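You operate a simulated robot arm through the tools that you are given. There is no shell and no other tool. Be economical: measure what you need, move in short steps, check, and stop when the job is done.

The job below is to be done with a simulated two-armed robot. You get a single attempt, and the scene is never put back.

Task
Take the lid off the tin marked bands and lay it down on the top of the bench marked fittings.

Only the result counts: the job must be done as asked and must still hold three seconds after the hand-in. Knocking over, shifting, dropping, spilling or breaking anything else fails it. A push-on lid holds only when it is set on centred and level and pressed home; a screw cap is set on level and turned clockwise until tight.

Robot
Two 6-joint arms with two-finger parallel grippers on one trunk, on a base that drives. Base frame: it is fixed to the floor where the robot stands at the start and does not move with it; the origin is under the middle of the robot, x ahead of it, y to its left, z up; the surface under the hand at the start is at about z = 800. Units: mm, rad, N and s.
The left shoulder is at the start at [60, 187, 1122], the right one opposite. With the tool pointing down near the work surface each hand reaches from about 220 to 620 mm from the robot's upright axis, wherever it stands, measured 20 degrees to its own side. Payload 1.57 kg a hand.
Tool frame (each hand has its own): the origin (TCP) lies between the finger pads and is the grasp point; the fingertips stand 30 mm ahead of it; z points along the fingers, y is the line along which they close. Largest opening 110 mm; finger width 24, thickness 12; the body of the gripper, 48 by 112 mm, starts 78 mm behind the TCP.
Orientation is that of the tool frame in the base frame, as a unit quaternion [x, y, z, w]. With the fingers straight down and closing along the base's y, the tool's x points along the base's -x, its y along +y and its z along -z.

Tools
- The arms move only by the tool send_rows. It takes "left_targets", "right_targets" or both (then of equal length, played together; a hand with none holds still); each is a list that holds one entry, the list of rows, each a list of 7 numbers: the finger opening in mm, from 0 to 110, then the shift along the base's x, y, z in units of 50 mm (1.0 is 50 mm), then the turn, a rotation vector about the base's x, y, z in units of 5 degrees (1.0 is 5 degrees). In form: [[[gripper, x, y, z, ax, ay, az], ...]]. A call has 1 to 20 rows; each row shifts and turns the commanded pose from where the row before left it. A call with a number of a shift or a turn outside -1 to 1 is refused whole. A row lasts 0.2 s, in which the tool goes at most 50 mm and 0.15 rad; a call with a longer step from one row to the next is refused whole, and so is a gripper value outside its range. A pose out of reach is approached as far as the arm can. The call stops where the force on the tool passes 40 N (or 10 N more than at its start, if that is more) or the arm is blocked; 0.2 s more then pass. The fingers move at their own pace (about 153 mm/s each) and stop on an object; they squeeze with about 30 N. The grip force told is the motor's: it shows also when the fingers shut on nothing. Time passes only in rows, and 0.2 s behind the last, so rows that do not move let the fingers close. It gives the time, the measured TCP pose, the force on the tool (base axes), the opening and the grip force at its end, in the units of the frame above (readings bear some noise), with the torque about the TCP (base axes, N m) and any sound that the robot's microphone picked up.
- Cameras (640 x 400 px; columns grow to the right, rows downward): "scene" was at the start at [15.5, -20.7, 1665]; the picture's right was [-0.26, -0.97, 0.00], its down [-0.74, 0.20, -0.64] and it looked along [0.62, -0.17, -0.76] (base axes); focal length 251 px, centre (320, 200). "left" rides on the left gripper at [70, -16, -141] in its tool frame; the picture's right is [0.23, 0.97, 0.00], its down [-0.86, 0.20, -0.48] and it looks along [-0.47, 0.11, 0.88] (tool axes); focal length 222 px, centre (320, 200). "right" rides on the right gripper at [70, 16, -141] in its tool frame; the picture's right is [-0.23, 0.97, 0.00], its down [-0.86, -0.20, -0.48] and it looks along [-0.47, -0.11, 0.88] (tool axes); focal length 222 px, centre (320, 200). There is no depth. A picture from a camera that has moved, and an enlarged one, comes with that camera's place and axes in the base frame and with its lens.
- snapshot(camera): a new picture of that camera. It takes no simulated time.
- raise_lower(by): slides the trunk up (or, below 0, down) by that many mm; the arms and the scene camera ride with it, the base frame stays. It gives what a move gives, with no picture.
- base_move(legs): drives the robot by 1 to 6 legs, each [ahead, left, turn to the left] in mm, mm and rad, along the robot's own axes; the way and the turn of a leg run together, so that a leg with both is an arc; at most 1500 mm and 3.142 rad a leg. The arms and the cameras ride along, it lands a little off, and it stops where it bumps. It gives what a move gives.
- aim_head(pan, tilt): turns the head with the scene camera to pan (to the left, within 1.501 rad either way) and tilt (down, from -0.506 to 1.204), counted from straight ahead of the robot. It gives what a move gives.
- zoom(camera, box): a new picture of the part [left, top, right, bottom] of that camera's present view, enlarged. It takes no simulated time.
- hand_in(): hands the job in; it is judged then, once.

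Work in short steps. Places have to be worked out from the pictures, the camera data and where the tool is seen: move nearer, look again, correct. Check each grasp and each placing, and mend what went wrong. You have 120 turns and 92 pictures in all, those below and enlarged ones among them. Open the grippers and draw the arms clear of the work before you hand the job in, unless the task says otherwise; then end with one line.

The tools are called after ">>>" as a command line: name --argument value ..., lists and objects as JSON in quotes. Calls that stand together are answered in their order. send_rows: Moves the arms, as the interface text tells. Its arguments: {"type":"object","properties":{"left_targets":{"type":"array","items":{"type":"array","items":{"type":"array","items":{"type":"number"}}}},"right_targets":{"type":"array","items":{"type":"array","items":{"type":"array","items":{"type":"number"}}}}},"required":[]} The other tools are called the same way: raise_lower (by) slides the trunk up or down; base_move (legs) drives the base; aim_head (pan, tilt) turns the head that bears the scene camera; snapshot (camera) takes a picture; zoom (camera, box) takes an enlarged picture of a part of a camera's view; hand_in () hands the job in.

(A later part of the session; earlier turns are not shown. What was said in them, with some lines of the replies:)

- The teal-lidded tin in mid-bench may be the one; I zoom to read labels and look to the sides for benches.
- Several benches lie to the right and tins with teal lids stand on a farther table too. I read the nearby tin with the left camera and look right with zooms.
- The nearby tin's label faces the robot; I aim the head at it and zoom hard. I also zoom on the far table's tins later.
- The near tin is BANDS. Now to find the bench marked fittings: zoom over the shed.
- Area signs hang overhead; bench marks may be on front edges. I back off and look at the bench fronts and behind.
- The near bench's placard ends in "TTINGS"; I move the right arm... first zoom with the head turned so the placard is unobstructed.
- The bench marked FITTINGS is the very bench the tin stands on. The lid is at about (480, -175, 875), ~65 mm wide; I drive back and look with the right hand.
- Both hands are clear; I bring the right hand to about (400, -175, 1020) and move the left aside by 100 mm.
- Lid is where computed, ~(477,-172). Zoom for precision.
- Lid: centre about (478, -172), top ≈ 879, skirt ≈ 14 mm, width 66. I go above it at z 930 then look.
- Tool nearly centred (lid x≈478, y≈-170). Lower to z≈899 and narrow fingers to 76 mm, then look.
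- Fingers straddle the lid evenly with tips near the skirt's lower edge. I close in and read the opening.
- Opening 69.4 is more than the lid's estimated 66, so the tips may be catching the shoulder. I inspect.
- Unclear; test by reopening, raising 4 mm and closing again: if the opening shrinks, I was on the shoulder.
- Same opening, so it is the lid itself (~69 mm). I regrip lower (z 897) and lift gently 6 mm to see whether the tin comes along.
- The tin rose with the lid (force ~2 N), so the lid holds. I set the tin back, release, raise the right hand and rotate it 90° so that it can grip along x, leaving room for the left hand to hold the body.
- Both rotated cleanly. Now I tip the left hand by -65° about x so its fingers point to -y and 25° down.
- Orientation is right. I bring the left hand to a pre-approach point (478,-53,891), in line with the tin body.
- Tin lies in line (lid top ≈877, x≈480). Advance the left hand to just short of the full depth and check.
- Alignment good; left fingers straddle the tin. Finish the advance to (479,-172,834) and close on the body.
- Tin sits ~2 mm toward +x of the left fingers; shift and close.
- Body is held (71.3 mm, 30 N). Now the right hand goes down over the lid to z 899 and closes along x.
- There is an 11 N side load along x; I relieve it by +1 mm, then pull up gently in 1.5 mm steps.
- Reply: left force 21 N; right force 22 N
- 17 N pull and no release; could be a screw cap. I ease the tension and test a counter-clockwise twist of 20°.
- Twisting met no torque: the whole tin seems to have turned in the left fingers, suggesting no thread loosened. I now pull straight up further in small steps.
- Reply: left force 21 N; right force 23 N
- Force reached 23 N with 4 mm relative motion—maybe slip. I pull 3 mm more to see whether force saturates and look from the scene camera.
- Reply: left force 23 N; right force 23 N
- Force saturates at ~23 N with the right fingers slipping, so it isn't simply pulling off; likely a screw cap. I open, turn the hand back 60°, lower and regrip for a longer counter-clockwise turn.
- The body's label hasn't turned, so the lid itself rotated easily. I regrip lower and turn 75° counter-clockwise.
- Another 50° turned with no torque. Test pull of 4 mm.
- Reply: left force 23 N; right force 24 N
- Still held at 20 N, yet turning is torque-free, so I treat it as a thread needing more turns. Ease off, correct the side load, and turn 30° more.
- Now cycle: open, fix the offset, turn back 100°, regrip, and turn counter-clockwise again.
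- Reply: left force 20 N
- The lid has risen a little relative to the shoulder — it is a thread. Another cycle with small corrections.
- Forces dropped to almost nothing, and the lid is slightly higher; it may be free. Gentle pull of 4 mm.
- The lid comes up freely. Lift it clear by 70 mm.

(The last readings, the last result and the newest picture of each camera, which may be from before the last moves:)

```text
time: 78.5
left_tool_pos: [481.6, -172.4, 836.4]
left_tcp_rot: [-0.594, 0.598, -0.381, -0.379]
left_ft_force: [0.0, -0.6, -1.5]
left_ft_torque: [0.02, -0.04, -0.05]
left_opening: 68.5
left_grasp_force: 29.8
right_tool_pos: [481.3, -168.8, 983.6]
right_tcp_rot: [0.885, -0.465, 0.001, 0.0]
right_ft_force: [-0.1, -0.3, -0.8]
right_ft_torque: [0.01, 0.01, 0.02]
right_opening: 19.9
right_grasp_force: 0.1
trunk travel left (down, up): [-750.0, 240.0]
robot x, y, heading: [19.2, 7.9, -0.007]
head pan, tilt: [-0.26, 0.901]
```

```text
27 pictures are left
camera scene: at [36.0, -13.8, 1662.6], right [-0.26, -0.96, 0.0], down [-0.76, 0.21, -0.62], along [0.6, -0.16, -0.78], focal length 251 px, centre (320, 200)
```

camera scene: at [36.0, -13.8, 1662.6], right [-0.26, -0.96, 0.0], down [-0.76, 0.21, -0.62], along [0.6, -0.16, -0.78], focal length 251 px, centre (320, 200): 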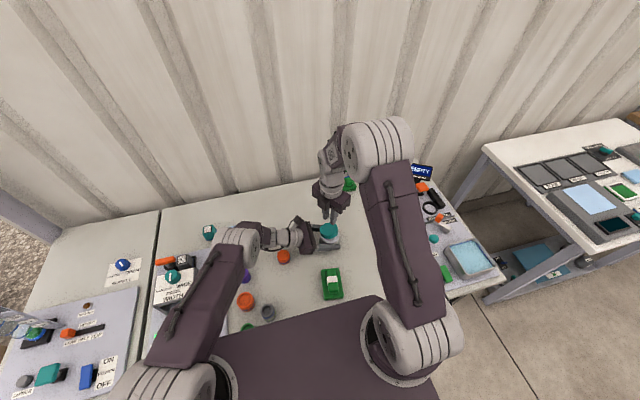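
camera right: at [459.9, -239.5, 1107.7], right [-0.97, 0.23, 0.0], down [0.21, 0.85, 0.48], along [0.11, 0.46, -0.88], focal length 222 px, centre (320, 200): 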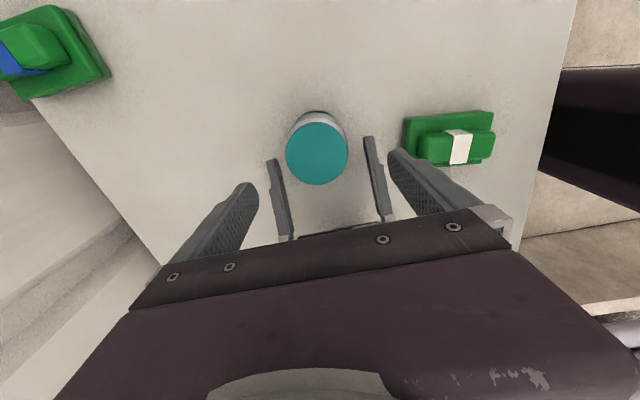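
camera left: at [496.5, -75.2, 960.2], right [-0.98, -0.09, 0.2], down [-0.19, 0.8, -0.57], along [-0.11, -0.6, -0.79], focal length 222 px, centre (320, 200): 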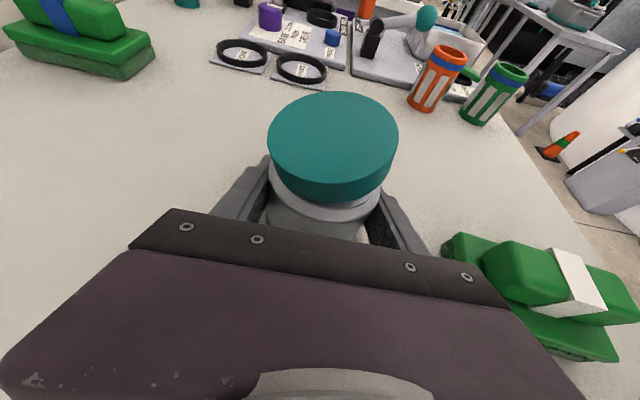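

The fingers slipped off the lid; it's still threaded, now about 10 mm higher (top ≈ 887). I turn the hand back, lower to z≈906 and continue unscrewing.

>>> send_rows --right_targets '[[[84, 0, -0.06, 0, 0, 0, -1], [84, 0, 0, 0, 0, 0, -1], [84, 0, 0, 0, 0, 0, -1], [84, 0, 0, 0, 0, 0, -1], [84, 0, 0, 0, 0, 0, -1], [84, 0, 0, 0, 0, 0, -1], [84, 0, 0, 0, 0, 0, -1], [84, 0, 0, 0, 0, 0, -1], [84, 0, 0, 0, 0, 0, -1], [84, 0, 0, 0, 0, 0, -1], [84, 0, 0, 0, 0, 0, -1], [84, 0, 0, 0, 0, 0, -1], [84, 0, 0, 0, 0, 0, -1], [84, 0, 0, 0, 0, 0, -1], [84, 0, 0, 0, 0, 0, -1], [84, 0, 0, 0, 0, 0, -1], [84, 0, 0, -0.5, 0, 0, 0], [84, 0, 0, -0.5, 0, 0, 0], [84, 0, 0, -0.3, 0, 0, 0], [84, 0, 0, 0, 0, 0, 0]]]'

>>> zoom --camera "right" --box '[200, 60, 440, 240]'

>>> snapshot --camera "left"

```text
time: 82.7
left_tool_pos: [480.4, -172.6, 837.0]
left_tcp_rot: [-0.594, 0.598, -0.382, -0.378]
left_ft_force: [0.5, -0.3, -2.0]
left_ft_torque: [0.0, -0.01, -0.02]
left_opening: 68.2
left_grasp_force: 29.9
right_tool_pos: [480.0, -175.6, 918.7]
right_tcp_rot: [-0.379, 0.925, 0.0, 0.0]
right_ft_force: [0.1, -0.1, 0.3]
right_ft_torque: [-0.01, 0.0, -0.04]
right_opening: 84.0
right_grasp_force: 0.0
trunk travel left (down, up): [-750.0, 240.0]
robot x, y, heading: [23.6, 1.1, -0.008]
head pan, tilt: [-0.26, 0.901]
```

```text
2.22 times, centred on (320, 150) of right
camera zoom: at [420.1, -212.3, 1059.9], right [-0.52, 0.85, 0.0], down [0.75, 0.46, 0.48], along [0.41, 0.25, -0.88], focal length 494 px, centre (320, 311)
```

zoom: 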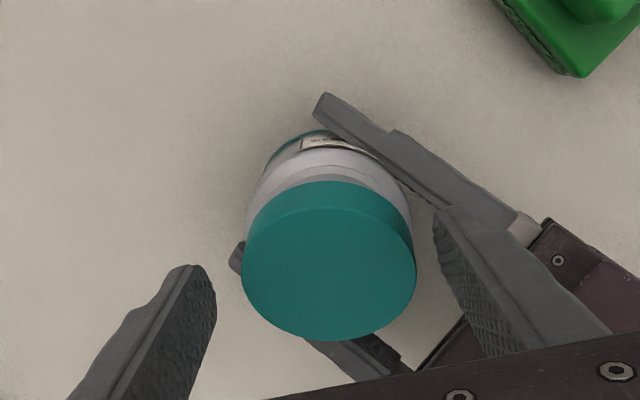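

```text
25 pictures are left
camera left: at [496.0, -75.1, 960.5], right [-0.98, -0.09, 0.2], down [-0.19, 0.8, -0.57], along [-0.11, -0.6, -0.79], focal length 222 px, centre (320, 200)
```

left: 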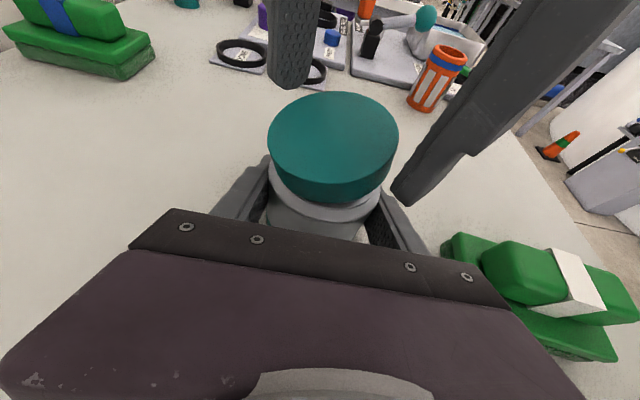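

Lid centre ≈ (481,-171.5). I shift +3.5 mm in y, lower 13 mm, grip and turn 80° more.

>>> send_rows --right_targets '[[[84, 0.01, 0.07, -0.13, 0, 0, 0], [84, 0, 0, -0.13, 0, 0, 0], [72, 0, 0, 0, 0, 0, 0], [20, 0, 0, 0, 0, 0, 0], [20, 0, 0, 0, 0, 0, 0], [20, 0, 0, 0, 0, 0, 1], [20, 0, 0, 0, 0, 0, 1], [20, 0, 0, 0, 0, 0, 1], [20, 0, 0, 0, 0, 0, 1], [20, 0, 0, 0, 0, 0, 1], [20, 0, 0, 0, 0, 0, 1], [20, 0, 0, 0, 0, 0, 1], [20, 0, 0, 0, 0, 0, 1], [20, 0, 0, 0, 0, 0, 1], [20, 0, 0, 0, 0, 0, 1], [20, 0, 0, 0, 0, 0, 1], [20, 0, 0, 0, 0, 0, 1], [20, 0, 0, 0, 0, 0, 1], [20, 0, 0, 0, 0, 0, 1], [20, 0, 0, 0, 0, 0, 1]]]'

>>> zoom --camera "left" --box '[230, 80, 430, 250]'

```text
time: 86.9
left_tool_pos: [479.7, -172.9, 837.5]
left_tcp_rot: [-0.594, 0.599, -0.381, -0.379]
left_ft_force: [-0.2, -3.1, -0.7]
left_ft_torque: [0.11, 0.02, 0.07]
left_opening: 68.4
left_grasp_force: 30.3
right_tool_pos: [480.6, -169.7, 906.3]
right_tcp_rot: [0.864, -0.504, 0.0, 0.0]
right_ft_force: [-0.3, 3.0, -0.8]
right_ft_torque: [0.09, -0.02, -0.04]
right_opening: 69.3
right_grasp_force: 30.2
trunk travel left (down, up): [-750.0, 240.0]
robot x, y, heading: [17.7, 4.0, -0.007]
head pan, tilt: [-0.26, 0.901]
```

```text
2.35 times, centred on (330, 165) of left
camera zoom: at [496.0, -75.2, 960.6], right [-0.98, -0.09, 0.2], down [-0.19, 0.8, -0.57], along [-0.11, -0.6, -0.79], focal length 523 px, centre (296, 282)
```

zoom: 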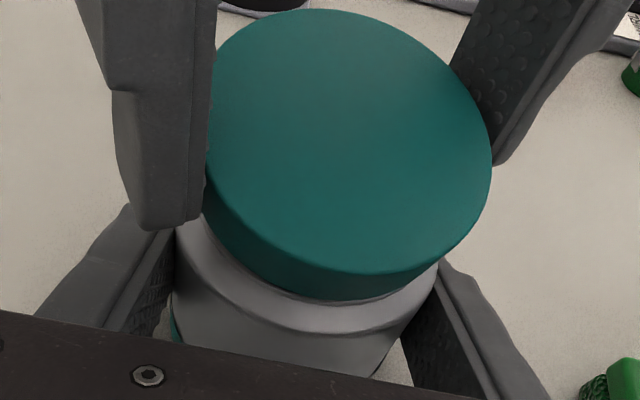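

The lid now sits tilted, i.e. it appears to be off the thread. Lift slowly 10 mm and check.

>>> send_rows --right_targets '[[[20, 0, 0, 0.05, 0, 0, 0], [20, 0, 0, 0.05, 0, 0, 0], [20, 0, 0, 0.05, 0, 0, 0], [20, 0, 0, 0.05, 0, 0, 0]]]'

>>> snapshot --camera "left"

```text
time: 87.9
left_tool_pos: [479.7, -173.7, 837.3]
left_tcp_rot: [-0.593, 0.599, -0.381, -0.379]
left_ft_force: [2.3, -6.0, 2.5]
left_ft_torque: [0.34, 0.16, -0.01]
left_opening: 68.1
left_grasp_force: 30.0
right_tool_pos: [481.1, -170.6, 916.3]
right_tcp_rot: [0.865, -0.503, 0.0, 0.0]
right_ft_force: [-3.7, 6.2, -4.2]
right_ft_torque: [0.11, 0.01, -0.01]
right_opening: 69.1
right_grasp_force: 30.4
trunk travel left (down, up): [-750.0, 240.0]
robot x, y, heading: [22.7, 7.9, -0.012]
head pan, tilt: [-0.26, 0.901]
```

```text
23 pictures are left
camera left: at [496.1, -75.1, 960.7], right [-0.98, -0.09, 0.2], down [-0.19, 0.8, -0.57], along [-0.1, -0.6, -0.79], focal length 222 px, centre (320, 200)
```

left: 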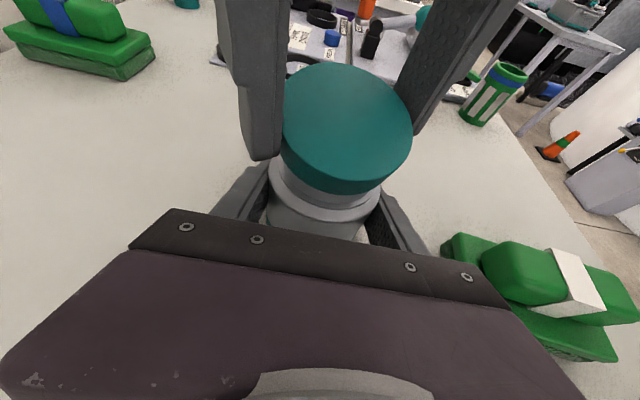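

Lid is coming off in the grip (69 mm, low forces). Continue up slowly.

>>> send_rows --right_targets '[[[20, 0, 0, 0.06, 0, 0, 0], [20, 0, 0, 0.06, 0, 0, 0], [20, 0, 0, 0.06, 0, 0, 0], [20, 0, 0, 0.1, 0, 0, 0], [20, 0, 0, 0.2, 0, 0, 0]]]'

>>> snapshot --camera "left"

```text
time: 89.1
left_tool_pos: [480.7, -173.6, 837.7]
left_tcp_rot: [-0.594, 0.598, -0.382, -0.378]
left_ft_force: [0.3, 0.6, -0.9]
left_ft_torque: [0.02, 0.01, 0.02]
left_opening: 68.4
left_grasp_force: 30.1
right_tool_pos: [481.3, -169.8, 941.5]
right_tcp_rot: [0.864, -0.503, -0.001, 0.0]
right_ft_force: [-0.7, 0.8, -0.8]
right_ft_torque: [-0.02, 0.01, -0.01]
right_opening: 69.0
right_grasp_force: 29.8
trunk travel left (down, up): [-750.0, 240.0]
robot x, y, heading: [21.4, 4.7, -0.008]
head pan, tilt: [-0.26, 0.901]
```

```text
22 pictures are left
camera left: at [495.8, -75.0, 960.6], right [-0.98, -0.09, 0.2], down [-0.19, 0.8, -0.57], along [-0.1, -0.6, -0.79], focal length 222 px, centre (320, 200)
```

left: 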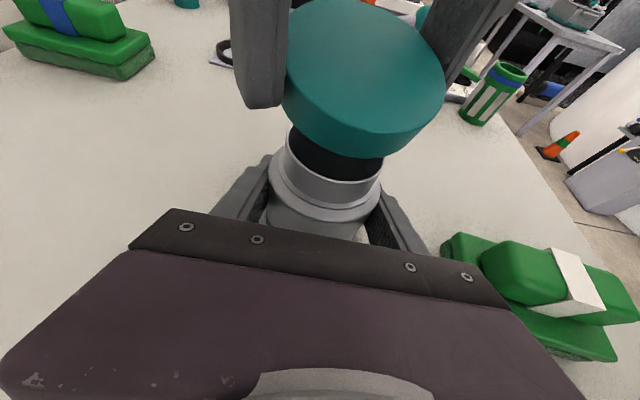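

The lid is off and the open tin neck shows. I carry the lid to a clear patch around (400,-290), staying high.

>>> send_rows --right_targets '[[[20, 0, 0, 0.3, 0, 0, 0], [20, -0.2, -0.3, 0.3, 0, 0, 0], [20, -0.4, -0.6, 0, 0, 0, 0], [20, -0.4, -0.6, 0, 0, 0, 0], [20, -0.4, -0.6, 0, 0, 0, 0], [20, -0.2, -0.3, 0, 0, 0, 0], [20, 0, 0, 0, 0, 0, 0]]]'

>>> snapshot --camera "scene"

>>> snapshot --camera "right"

>>> snapshot --camera "left"

```text
time: 90.7
left_tool_pos: [481.2, -172.7, 837.8]
left_tcp_rot: [-0.593, 0.599, -0.381, -0.379]
left_ft_force: [0.3, 0.5, -0.1]
left_ft_torque: [0.0, 0.0, 0.02]
left_opening: 68.3
left_grasp_force: 30.0
right_tool_pos: [402.2, -291.4, 970.6]
right_tcp_rot: [0.864, -0.503, 0.0, 0.0]
right_ft_force: [0.0, 0.1, 0.8]
right_ft_torque: [0.0, 0.02, -0.01]
right_opening: 69.0
right_grasp_force: 29.8
trunk travel left (down, up): [-750.0, 240.0]
robot x, y, heading: [22.2, 8.8, -0.009]
head pan, tilt: [-0.26, 0.901]
```

```text
21 pictures are left
camera scene: at [35.3, -13.2, 1662.6], right [-0.26, -0.96, 0.0], down [-0.76, 0.21, -0.62], along [0.6, -0.16, -0.78], focal length 251 px, centre (320, 200)
```

scene: 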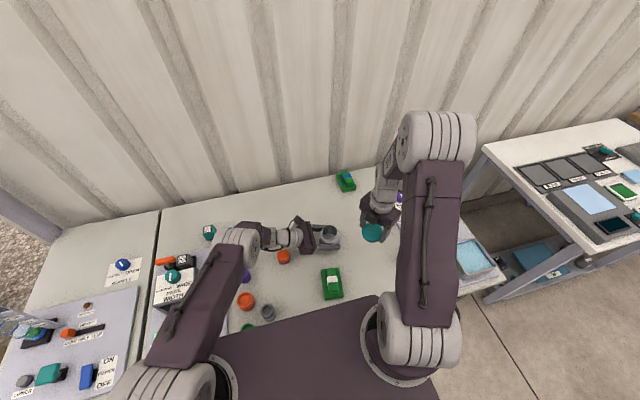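

```text
20 pictures are left
camera right: at [422.8, -360.4, 1112.2], right [-0.96, -0.28, 0.0], down [-0.25, 0.84, 0.48], along [-0.14, 0.46, -0.88], focal length 222 px, centre (320, 200)
```

right: 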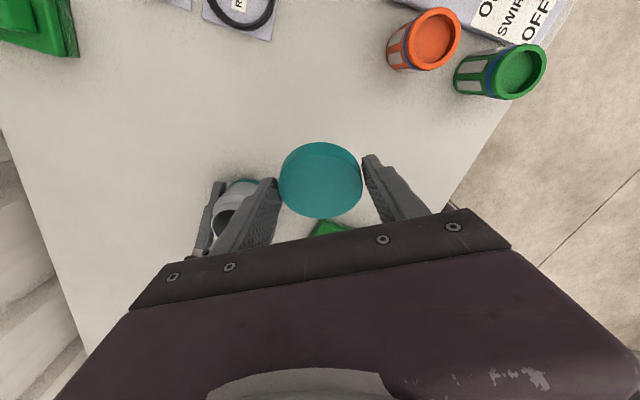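

```text
19 pictures are left
camera left: at [496.1, -74.8, 960.5], right [-0.98, -0.09, 0.2], down [-0.19, 0.8, -0.57], along [-0.11, -0.6, -0.79], focal length 222 px, centre (320, 200)
```

left: 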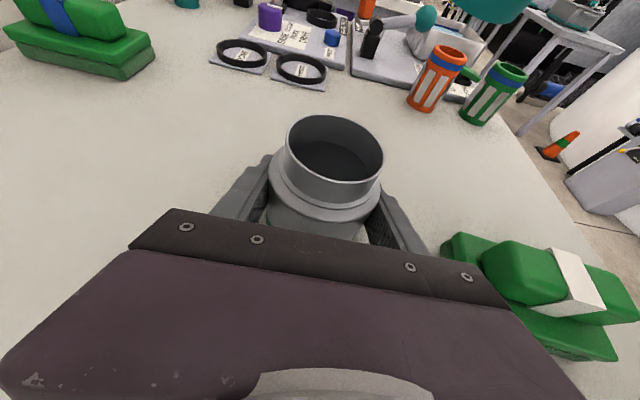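

Spot beneath is clear. Lower the lid to z≈858 first, and check.

>>> send_rows --right_targets '[[[20, 0, 0, -0.6, 0, 0, 0], [20, 0, 0, -0.6, 0, 0, 0], [20, 0, 0, -0.6, 0, 0, 0], [20, 0, 0, -0.44, 0, 0, 0], [20, 0, 0, 0, 0, 0, 0]]]'

>>> zoom --camera "right" --box '[200, 80, 440, 260]'

>>> zoom --camera "scene" --box '[310, 200, 430, 290]'

```text
time: 91.9
left_tool_pos: [480.1, -172.3, 836.3]
left_tcp_rot: [-0.594, 0.599, -0.381, -0.379]
left_ft_force: [-0.1, 0.0, -0.8]
left_ft_torque: [0.05, 0.04, -0.03]
left_opening: 68.1
left_grasp_force: 30.8
right_tool_pos: [400.7, -289.1, 858.2]
right_tcp_rot: [0.864, -0.503, 0.0, 0.0]
right_ft_force: [0.6, -0.2, 0.9]
right_ft_torque: [-0.02, -0.02, 0.01]
right_opening: 68.8
right_grasp_force: 30.7
trunk travel left (down, up): [-750.0, 240.0]
robot x, y, heading: [22.6, 6.9, -0.008]
head pan, tilt: [-0.26, 0.901]
```

```text
2.22 times, centred on (320, 170) of right
camera zoom: at [420.6, -358.4, 1000.2], right [-0.96, -0.28, 0.0], down [-0.25, 0.84, 0.48], along [-0.13, 0.46, -0.88], focal length 494 px, centre (320, 267)
```

zoom: 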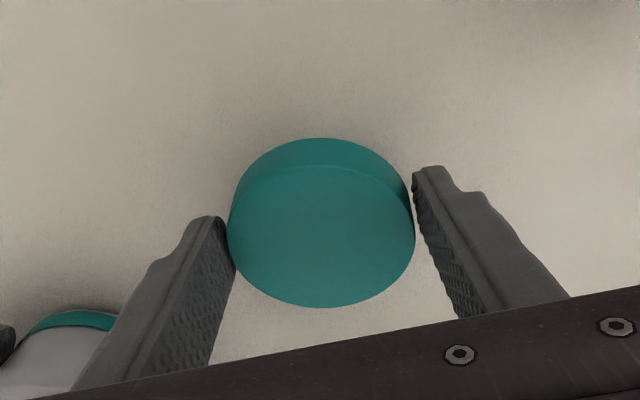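

```text
4.44 times, centred on (370, 245) of scene
camera zoom: at [34.7, -13.3, 1662.6], right [-0.26, -0.96, 0.0], down [-0.76, 0.21, -0.62], along [0.6, -0.16, -0.78], focal length 1115 px, centre (98, 0)
```

zoom: 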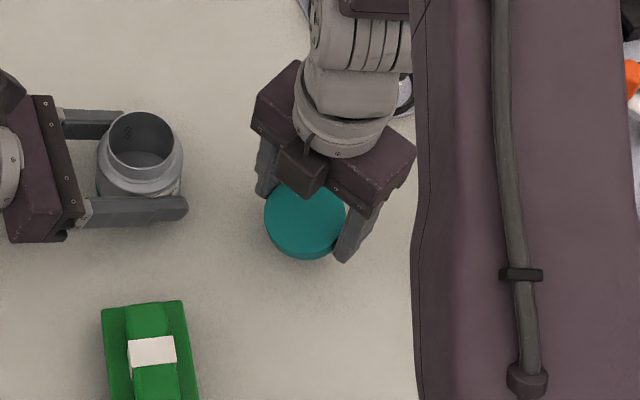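

Clear around. Lower slowly until the lid touches the bench.

>>> send_rows --right_targets '[[[20, 0, 0, -0.1, 0, 0, 0], [20, 0, 0, -0.1, 0, 0, 0], [20, 0, 0, -0.06, 0, 0, 0], [20, 0, 0, -0.06, 0, 0, 0], [20, 0, 0, 0, 0, 0, 0]]]'

>>> zoom --camera "right" --box '[200, 80, 440, 260]'

```text
time: 93.1
left_tool_pos: [480.8, -172.2, 837.2]
left_tcp_rot: [-0.594, 0.599, -0.381, -0.378]
left_ft_force: [-0.5, -0.3, -1.1]
left_ft_torque: [0.04, 0.0, -0.03]
left_opening: 68.7
left_grasp_force: 30.1
right_tool_pos: [400.2, -292.1, 842.8]
right_tcp_rot: [0.864, -0.503, 0.0, 0.0]
right_ft_force: [-1.1, -0.3, -0.7]
right_ft_torque: [-0.03, 0.0, 0.01]
right_opening: 68.7
right_grasp_force: 29.8
trunk travel left (down, up): [-750.0, 240.0]
robot x, y, heading: [22.1, 6.9, -0.007]
head pan, tilt: [-0.26, 0.901]
```

```text
2.22 times, centred on (320, 170) of right
camera zoom: at [421.1, -360.7, 983.5], right [-0.96, -0.28, 0.0], down [-0.25, 0.84, 0.48], along [-0.14, 0.46, -0.88], focal length 494 px, centre (320, 267)
```

zoom: 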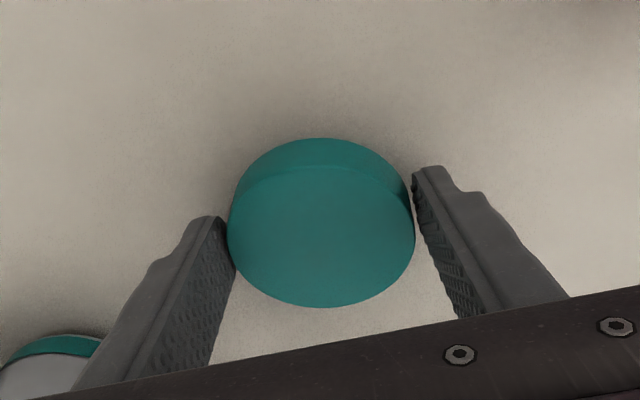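

No contact yet (tips ≈ 813). Lower another ~8 mm in 2 mm steps.

>>> send_rows --right_targets '[[[20, 0, 0, -0.04, 0, 0, 0], [20, 0, 0, -0.04, 0, 0, 0], [20, 0, 0, -0.04, 0, 0, 0], [20, 0, 0, -0.04, 0, 0, 0], [20, 0, 0, 0, 0, 0, 0]]]'

>>> zoom --camera "right" --box '[200, 80, 440, 260]'

```text
time: 94.3
left_tool_pos: [480.4, -172.6, 838.7]
left_tcp_rot: [-0.594, 0.599, -0.382, -0.378]
left_ft_force: [-0.1, 0.1, -1.8]
left_ft_torque: [0.01, 0.0, 0.0]
left_opening: 68.5
left_grasp_force: 30.5
right_tool_pos: [403.3, -292.7, 835.7]
right_tcp_rot: [0.864, -0.504, 0.002, -0.001]
right_ft_force: [3.8, -8.1, 18.0]
right_ft_torque: [0.37, -0.08, -0.05]
right_opening: 67.8
right_grasp_force: 29.8
trunk travel left (down, up): [-750.0, 240.0]
robot x, y, heading: [23.2, 5.3, -0.014]
head pan, tilt: [-0.26, 0.901]
```

```text
2.22 times, centred on (320, 170) of right
camera zoom: at [422.0, -360.3, 977.1], right [-0.96, -0.28, 0.0], down [-0.25, 0.84, 0.48], along [-0.13, 0.46, -0.88], focal length 494 px, centre (320, 267)
```

zoom: 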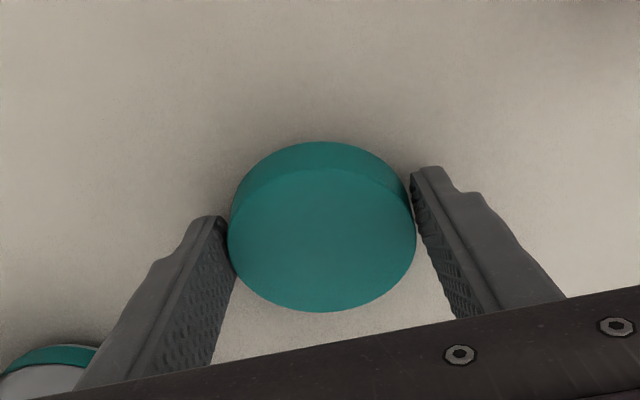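

Lid touches the bench (18 N). Ease 1 mm up and open slowly so it settles flat, then raise the hand.

>>> send_rows --right_targets '[[[62, 0, 0, 0.02, 0, 0, 0], [71, 0, 0, 0, 0, 0, 0], [74, 0, 0, 0, 0, 0, 0], [84, 0, 0, 0, 0, 0, 0], [96, 0, 0, 0, 0, 0, 0], [96, 0, 0, 0.5, 0, 0, 0], [96, 0, 0, 0.9, 0, 0, 0], [96, 0, 0, 0.9, 0, 0, 0], [96, 0, 0, 0, 0, 0, 0]]]'

>>> snapshot --camera "right"

>>> zoom --camera "scene" --box '[310, 200, 430, 290]'

```text
time: 96.3
left_tool_pos: [481.2, -172.4, 838.8]
left_tcp_rot: [-0.594, 0.599, -0.381, -0.379]
left_ft_force: [0.4, 0.3, -1.6]
left_ft_torque: [-0.02, 0.0, -0.04]
left_opening: 68.6
left_grasp_force: 29.8
right_tool_pos: [401.4, -289.6, 948.6]
right_tcp_rot: [0.864, -0.504, 0.0, -0.001]
right_ft_force: [0.7, 0.1, -0.2]
right_ft_torque: [-0.04, 0.04, 0.01]
right_opening: 95.7
right_grasp_force: 0.2
trunk travel left (down, up): [-750.0, 240.0]
robot x, y, heading: [23.0, 3.7, -0.004]
head pan, tilt: [-0.26, 0.901]
```

```text
14 pictures are left
camera right: at [420.1, -358.2, 1090.3], right [-0.96, -0.28, 0.0], down [-0.25, 0.84, 0.48], along [-0.14, 0.46, -0.88], focal length 222 px, centre (320, 200)
```

right: 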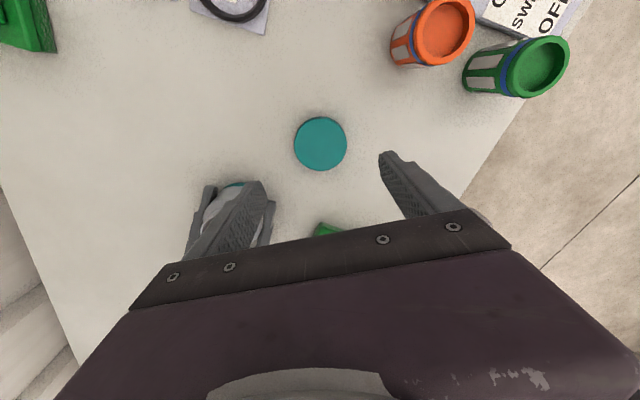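

```text
4.44 times, centred on (370, 245) of scene
camera zoom: at [36.0, -14.0, 1662.6], right [-0.26, -0.96, 0.0], down [-0.76, 0.21, -0.62], along [0.6, -0.16, -0.78], focal length 1115 px, centre (98, 0)
```

zoom: 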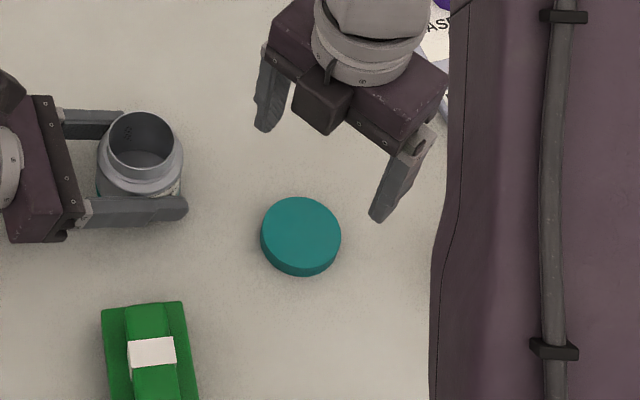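

Lid lies flat. The left hand still carries the tin's weight (-1.6 N), so I lower it in small steps until the bench bears it.

>>> send_rows --left_targets '[[[30, 0, 0, -0.02, 0, 0, 0], [30, 0, 0, -0.02, 0, 0, 0], [30, 0, 0, 0, 0, 0, 0]]]'

```text
time: 97.1
left_tool_pos: [481.3, -172.4, 834.9]
left_tcp_rot: [-0.594, 0.599, -0.382, -0.378]
left_ft_force: [0.4, 0.4, -1.0]
left_ft_torque: [-0.01, -0.01, 0.0]
left_opening: 68.1
left_grasp_force: 30.2
right_tool_pos: [399.2, -289.9, 949.5]
right_tcp_rot: [0.864, -0.503, -0.001, 0.0]
right_ft_force: [0.1, 0.5, 0.2]
right_ft_torque: [0.01, 0.03, 0.0]
right_opening: 96.3
right_grasp_force: 0.0
trunk travel left (down, up): [-750.0, 240.0]
robot x, y, heading: [21.5, 6.5, -0.006]
head pan, tilt: [-0.26, 0.901]
```

>>> send_rows --left_targets '[[[30, 0, 0, -0.02, 0, 0, 0], [30, 0, 0, -0.02, 0, 0, 0], [30, 0, 0, 0, 0, 0, 0]]]'

>>> zoom --camera "right" --box '[160, 150, 300, 260]'

```text
time: 97.9
left_tool_pos: [479.9, -171.1, 833.5]
left_tcp_rot: [-0.594, 0.599, -0.381, -0.379]
left_ft_force: [1.1, 0.1, -0.7]
left_ft_torque: [0.03, 0.02, -0.01]
left_opening: 68.4
left_grasp_force: 30.0
right_tool_pos: [400.3, -289.6, 949.0]
right_tcp_rot: [0.864, -0.503, 0.0, 0.0]
right_ft_force: [-0.3, -0.8, 0.1]
right_ft_torque: [0.01, -0.03, 0.0]
right_opening: 96.1
right_grasp_force: 0.0
trunk travel left (down, up): [-750.0, 240.0]
robot x, y, heading: [16.3, 3.6, -0.011]
head pan, tilt: [-0.26, 0.901]
```

```text
3.64 times, centred on (230, 205) of right
camera zoom: at [419.7, -357.9, 1090.3], right [-0.96, -0.28, 0.0], down [-0.25, 0.84, 0.48], along [-0.14, 0.46, -0.88], focal length 808 px, centre (647, 182)
```

zoom: 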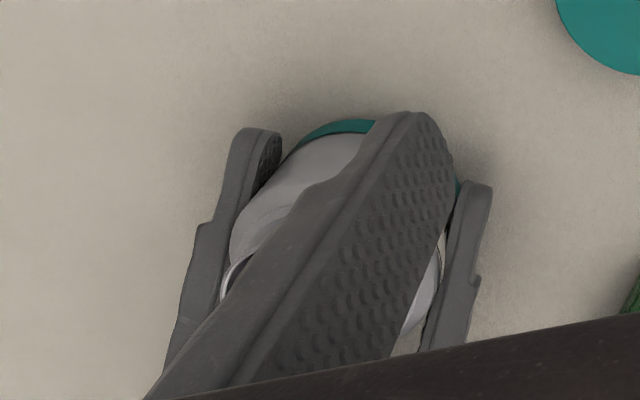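

Still no bench contact; lower 4 mm more.

>>> send_rows --left_targets '[[[30, 0, 0, -0.02, 0, 0, 0], [30, 0, 0, -0.02, 0, 0, 0], [30, 0, 0, -0.02, 0, 0, 0], [30, 0, 0, 0, 0, 0, 0]]]'

```text
time: 98.9
left_tool_pos: [479.6, -171.5, 830.7]
left_tcp_rot: [-0.594, 0.598, -0.383, -0.378]
left_ft_force: [-0.2, 1.3, 7.3]
left_ft_torque: [-0.07, 0.19, -0.05]
left_opening: 68.2
left_grasp_force: 30.3
right_tool_pos: [398.3, -287.7, 949.4]
right_tcp_rot: [0.864, -0.503, -0.001, 0.0]
right_ft_force: [-0.3, 0.5, 1.0]
right_ft_torque: [-0.01, 0.02, -0.02]
right_opening: 95.8
right_grasp_force: 0.0
trunk travel left (down, up): [-750.0, 240.0]
robot x, y, heading: [22.9, 10.4, -0.01]
head pan, tilt: [-0.26, 0.901]
```

Bench contact (+7 N). Open the left fingers slowly and retreat along the approach axis.

>>> send_rows --left_targets '[[[64, 0, 0, 0.01, 0, 0, 0], [70, 0, 0, 0, 0, 0, 0], [76, 0, 0, 0, 0, 0, 0], [90, 0, 0, 0, 0, 0, 0], [106, 0, 0, 0, 0, 0, 0], [106, 0, 0.3, 0.14, 0, 0, 0], [106, 0, 0.6, 0.28, 0, 0, 0], [106, 0, 0.8, 0.4, 0, 0, 0], [106, 0, 0.8, 0.4, 0, 0, 0], [106, 0, 0, 0, 0, 0, 0]]]'

>>> snapshot --camera "left"

```text
time: 101.1
left_tool_pos: [479.4, -48.6, 891.6]
left_tcp_rot: [-0.594, 0.599, -0.382, -0.378]
left_ft_force: [-0.3, -0.4, 0.1]
left_ft_torque: [0.02, -0.01, -0.04]
left_opening: 106.1
left_grasp_force: 0.0
right_tool_pos: [399.5, -289.6, 948.6]
right_tcp_rot: [0.864, -0.504, 0.001, 0.0]
right_ft_force: [0.6, 0.1, 0.0]
right_ft_torque: [0.01, 0.0, 0.0]
right_opening: 96.0
right_grasp_force: 0.1
trunk travel left (down, up): [-750.0, 240.0]
robot x, y, heading: [20.6, 5.7, -0.008]
head pan, tilt: [-0.26, 0.901]
```

```text
11 pictures are left
camera left: at [495.4, 48.9, 1015.7], right [-0.98, -0.09, 0.2], down [-0.19, 0.8, -0.57], along [-0.11, -0.6, -0.79], focal length 222 px, centre (320, 200)
```

left: 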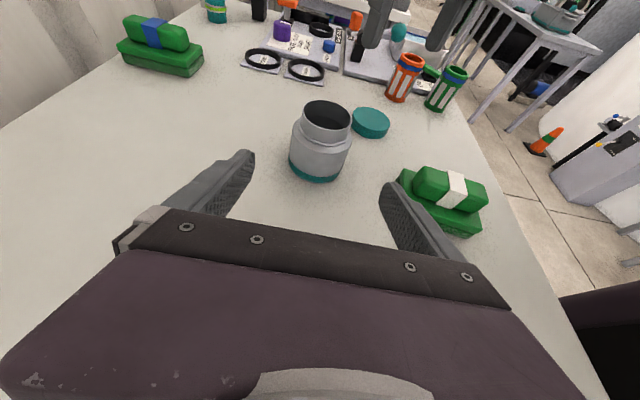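

The tin stands upright, lid flat on the bench beside it. Draw both arms up clear and take a final look.

>>> send_rows --left_targets '[[[106, 0, 0.5, 0.76, 0, 0, 0], [106, 0, 0.5, 0.76, 0, 0, 0], [106, 0, 0.5, 0.76, 0, 0, 0], [106, 0, 0.5, 0.76, 0, 0, 0], [106, 0, 0.5, 0.76, 0, 0, 0], [106, 0, 0, 0, 0, 0, 0]]]' --right_targets '[[[100, 0, 0, 0.6, 0, 0, 0], [100, 0, 0, 0.6, 0, 0, 0], [100, 0, 0, 0.6, 0, 0, 0], [100, -0.4, -0.4, 0.3, 0, 0, 0], [100, -0.4, -0.4, 0, 0, 0, 0], [100, 0, 0, 0, 0, 0, 0]]]'

>>> snapshot --camera "scene"

>>> zoom --camera "scene" --box '[220, 180, 440, 320]'

```text
time: 102.5
left_tool_pos: [482.4, 78.6, 1082.3]
left_tcp_rot: [-0.595, 0.598, -0.381, -0.378]
left_ft_force: [0.0, 0.0, -0.5]
left_ft_torque: [-0.02, 0.01, -0.02]
left_opening: 106.1
left_grasp_force: 0.1
right_tool_pos: [360.8, -329.9, 1052.7]
right_tcp_rot: [0.864, -0.503, 0.0, 0.001]
right_ft_force: [0.5, 0.4, 0.7]
right_ft_torque: [-0.04, 0.0, 0.01]
right_opening: 100.0
right_grasp_force: 0.2
trunk travel left (down, up): [-750.0, 240.0]
robot x, y, heading: [17.7, 5.5, -0.01]
head pan, tilt: [-0.26, 0.901]
```

```text
10 pictures are left
camera scene: at [36.2, -13.1, 1662.6], right [-0.26, -0.96, 0.0], down [-0.76, 0.21, -0.62], along [0.6, -0.16, -0.78], focal length 251 px, centre (320, 200)
```

scene: 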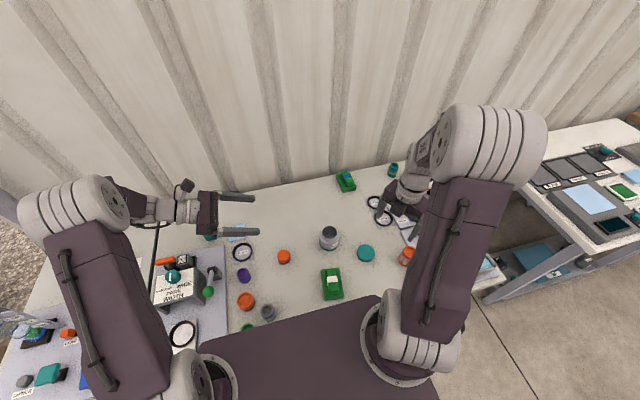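

```text
2.86 times, centred on (330, 250) of scene
camera zoom: at [36.2, -13.1, 1662.6], right [-0.26, -0.96, 0.0], down [-0.76, 0.21, -0.62], along [0.6, -0.16, -0.78], focal length 717 px, centre (291, 57)
```

zoom: 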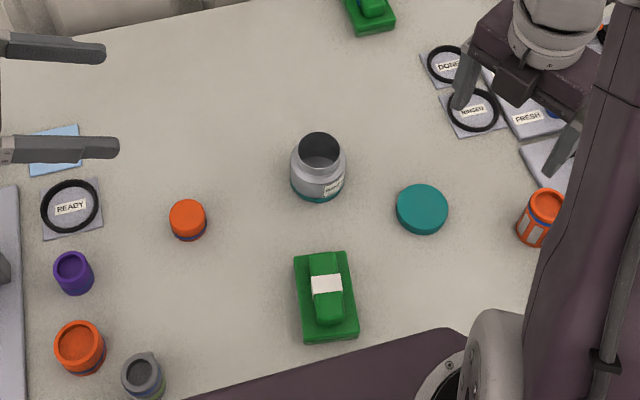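

The lid is flat on the bench, the tin upright in its place, everything else looks as before, and the arms are clear. Handing in.

>>> hand_in

```text
The job is handed in.
```

I unscrewed the lid of the tin marked bands and laid it flat on the bench marked fittings; the tin stands upright and nothing else looked disturbed in the last picture.
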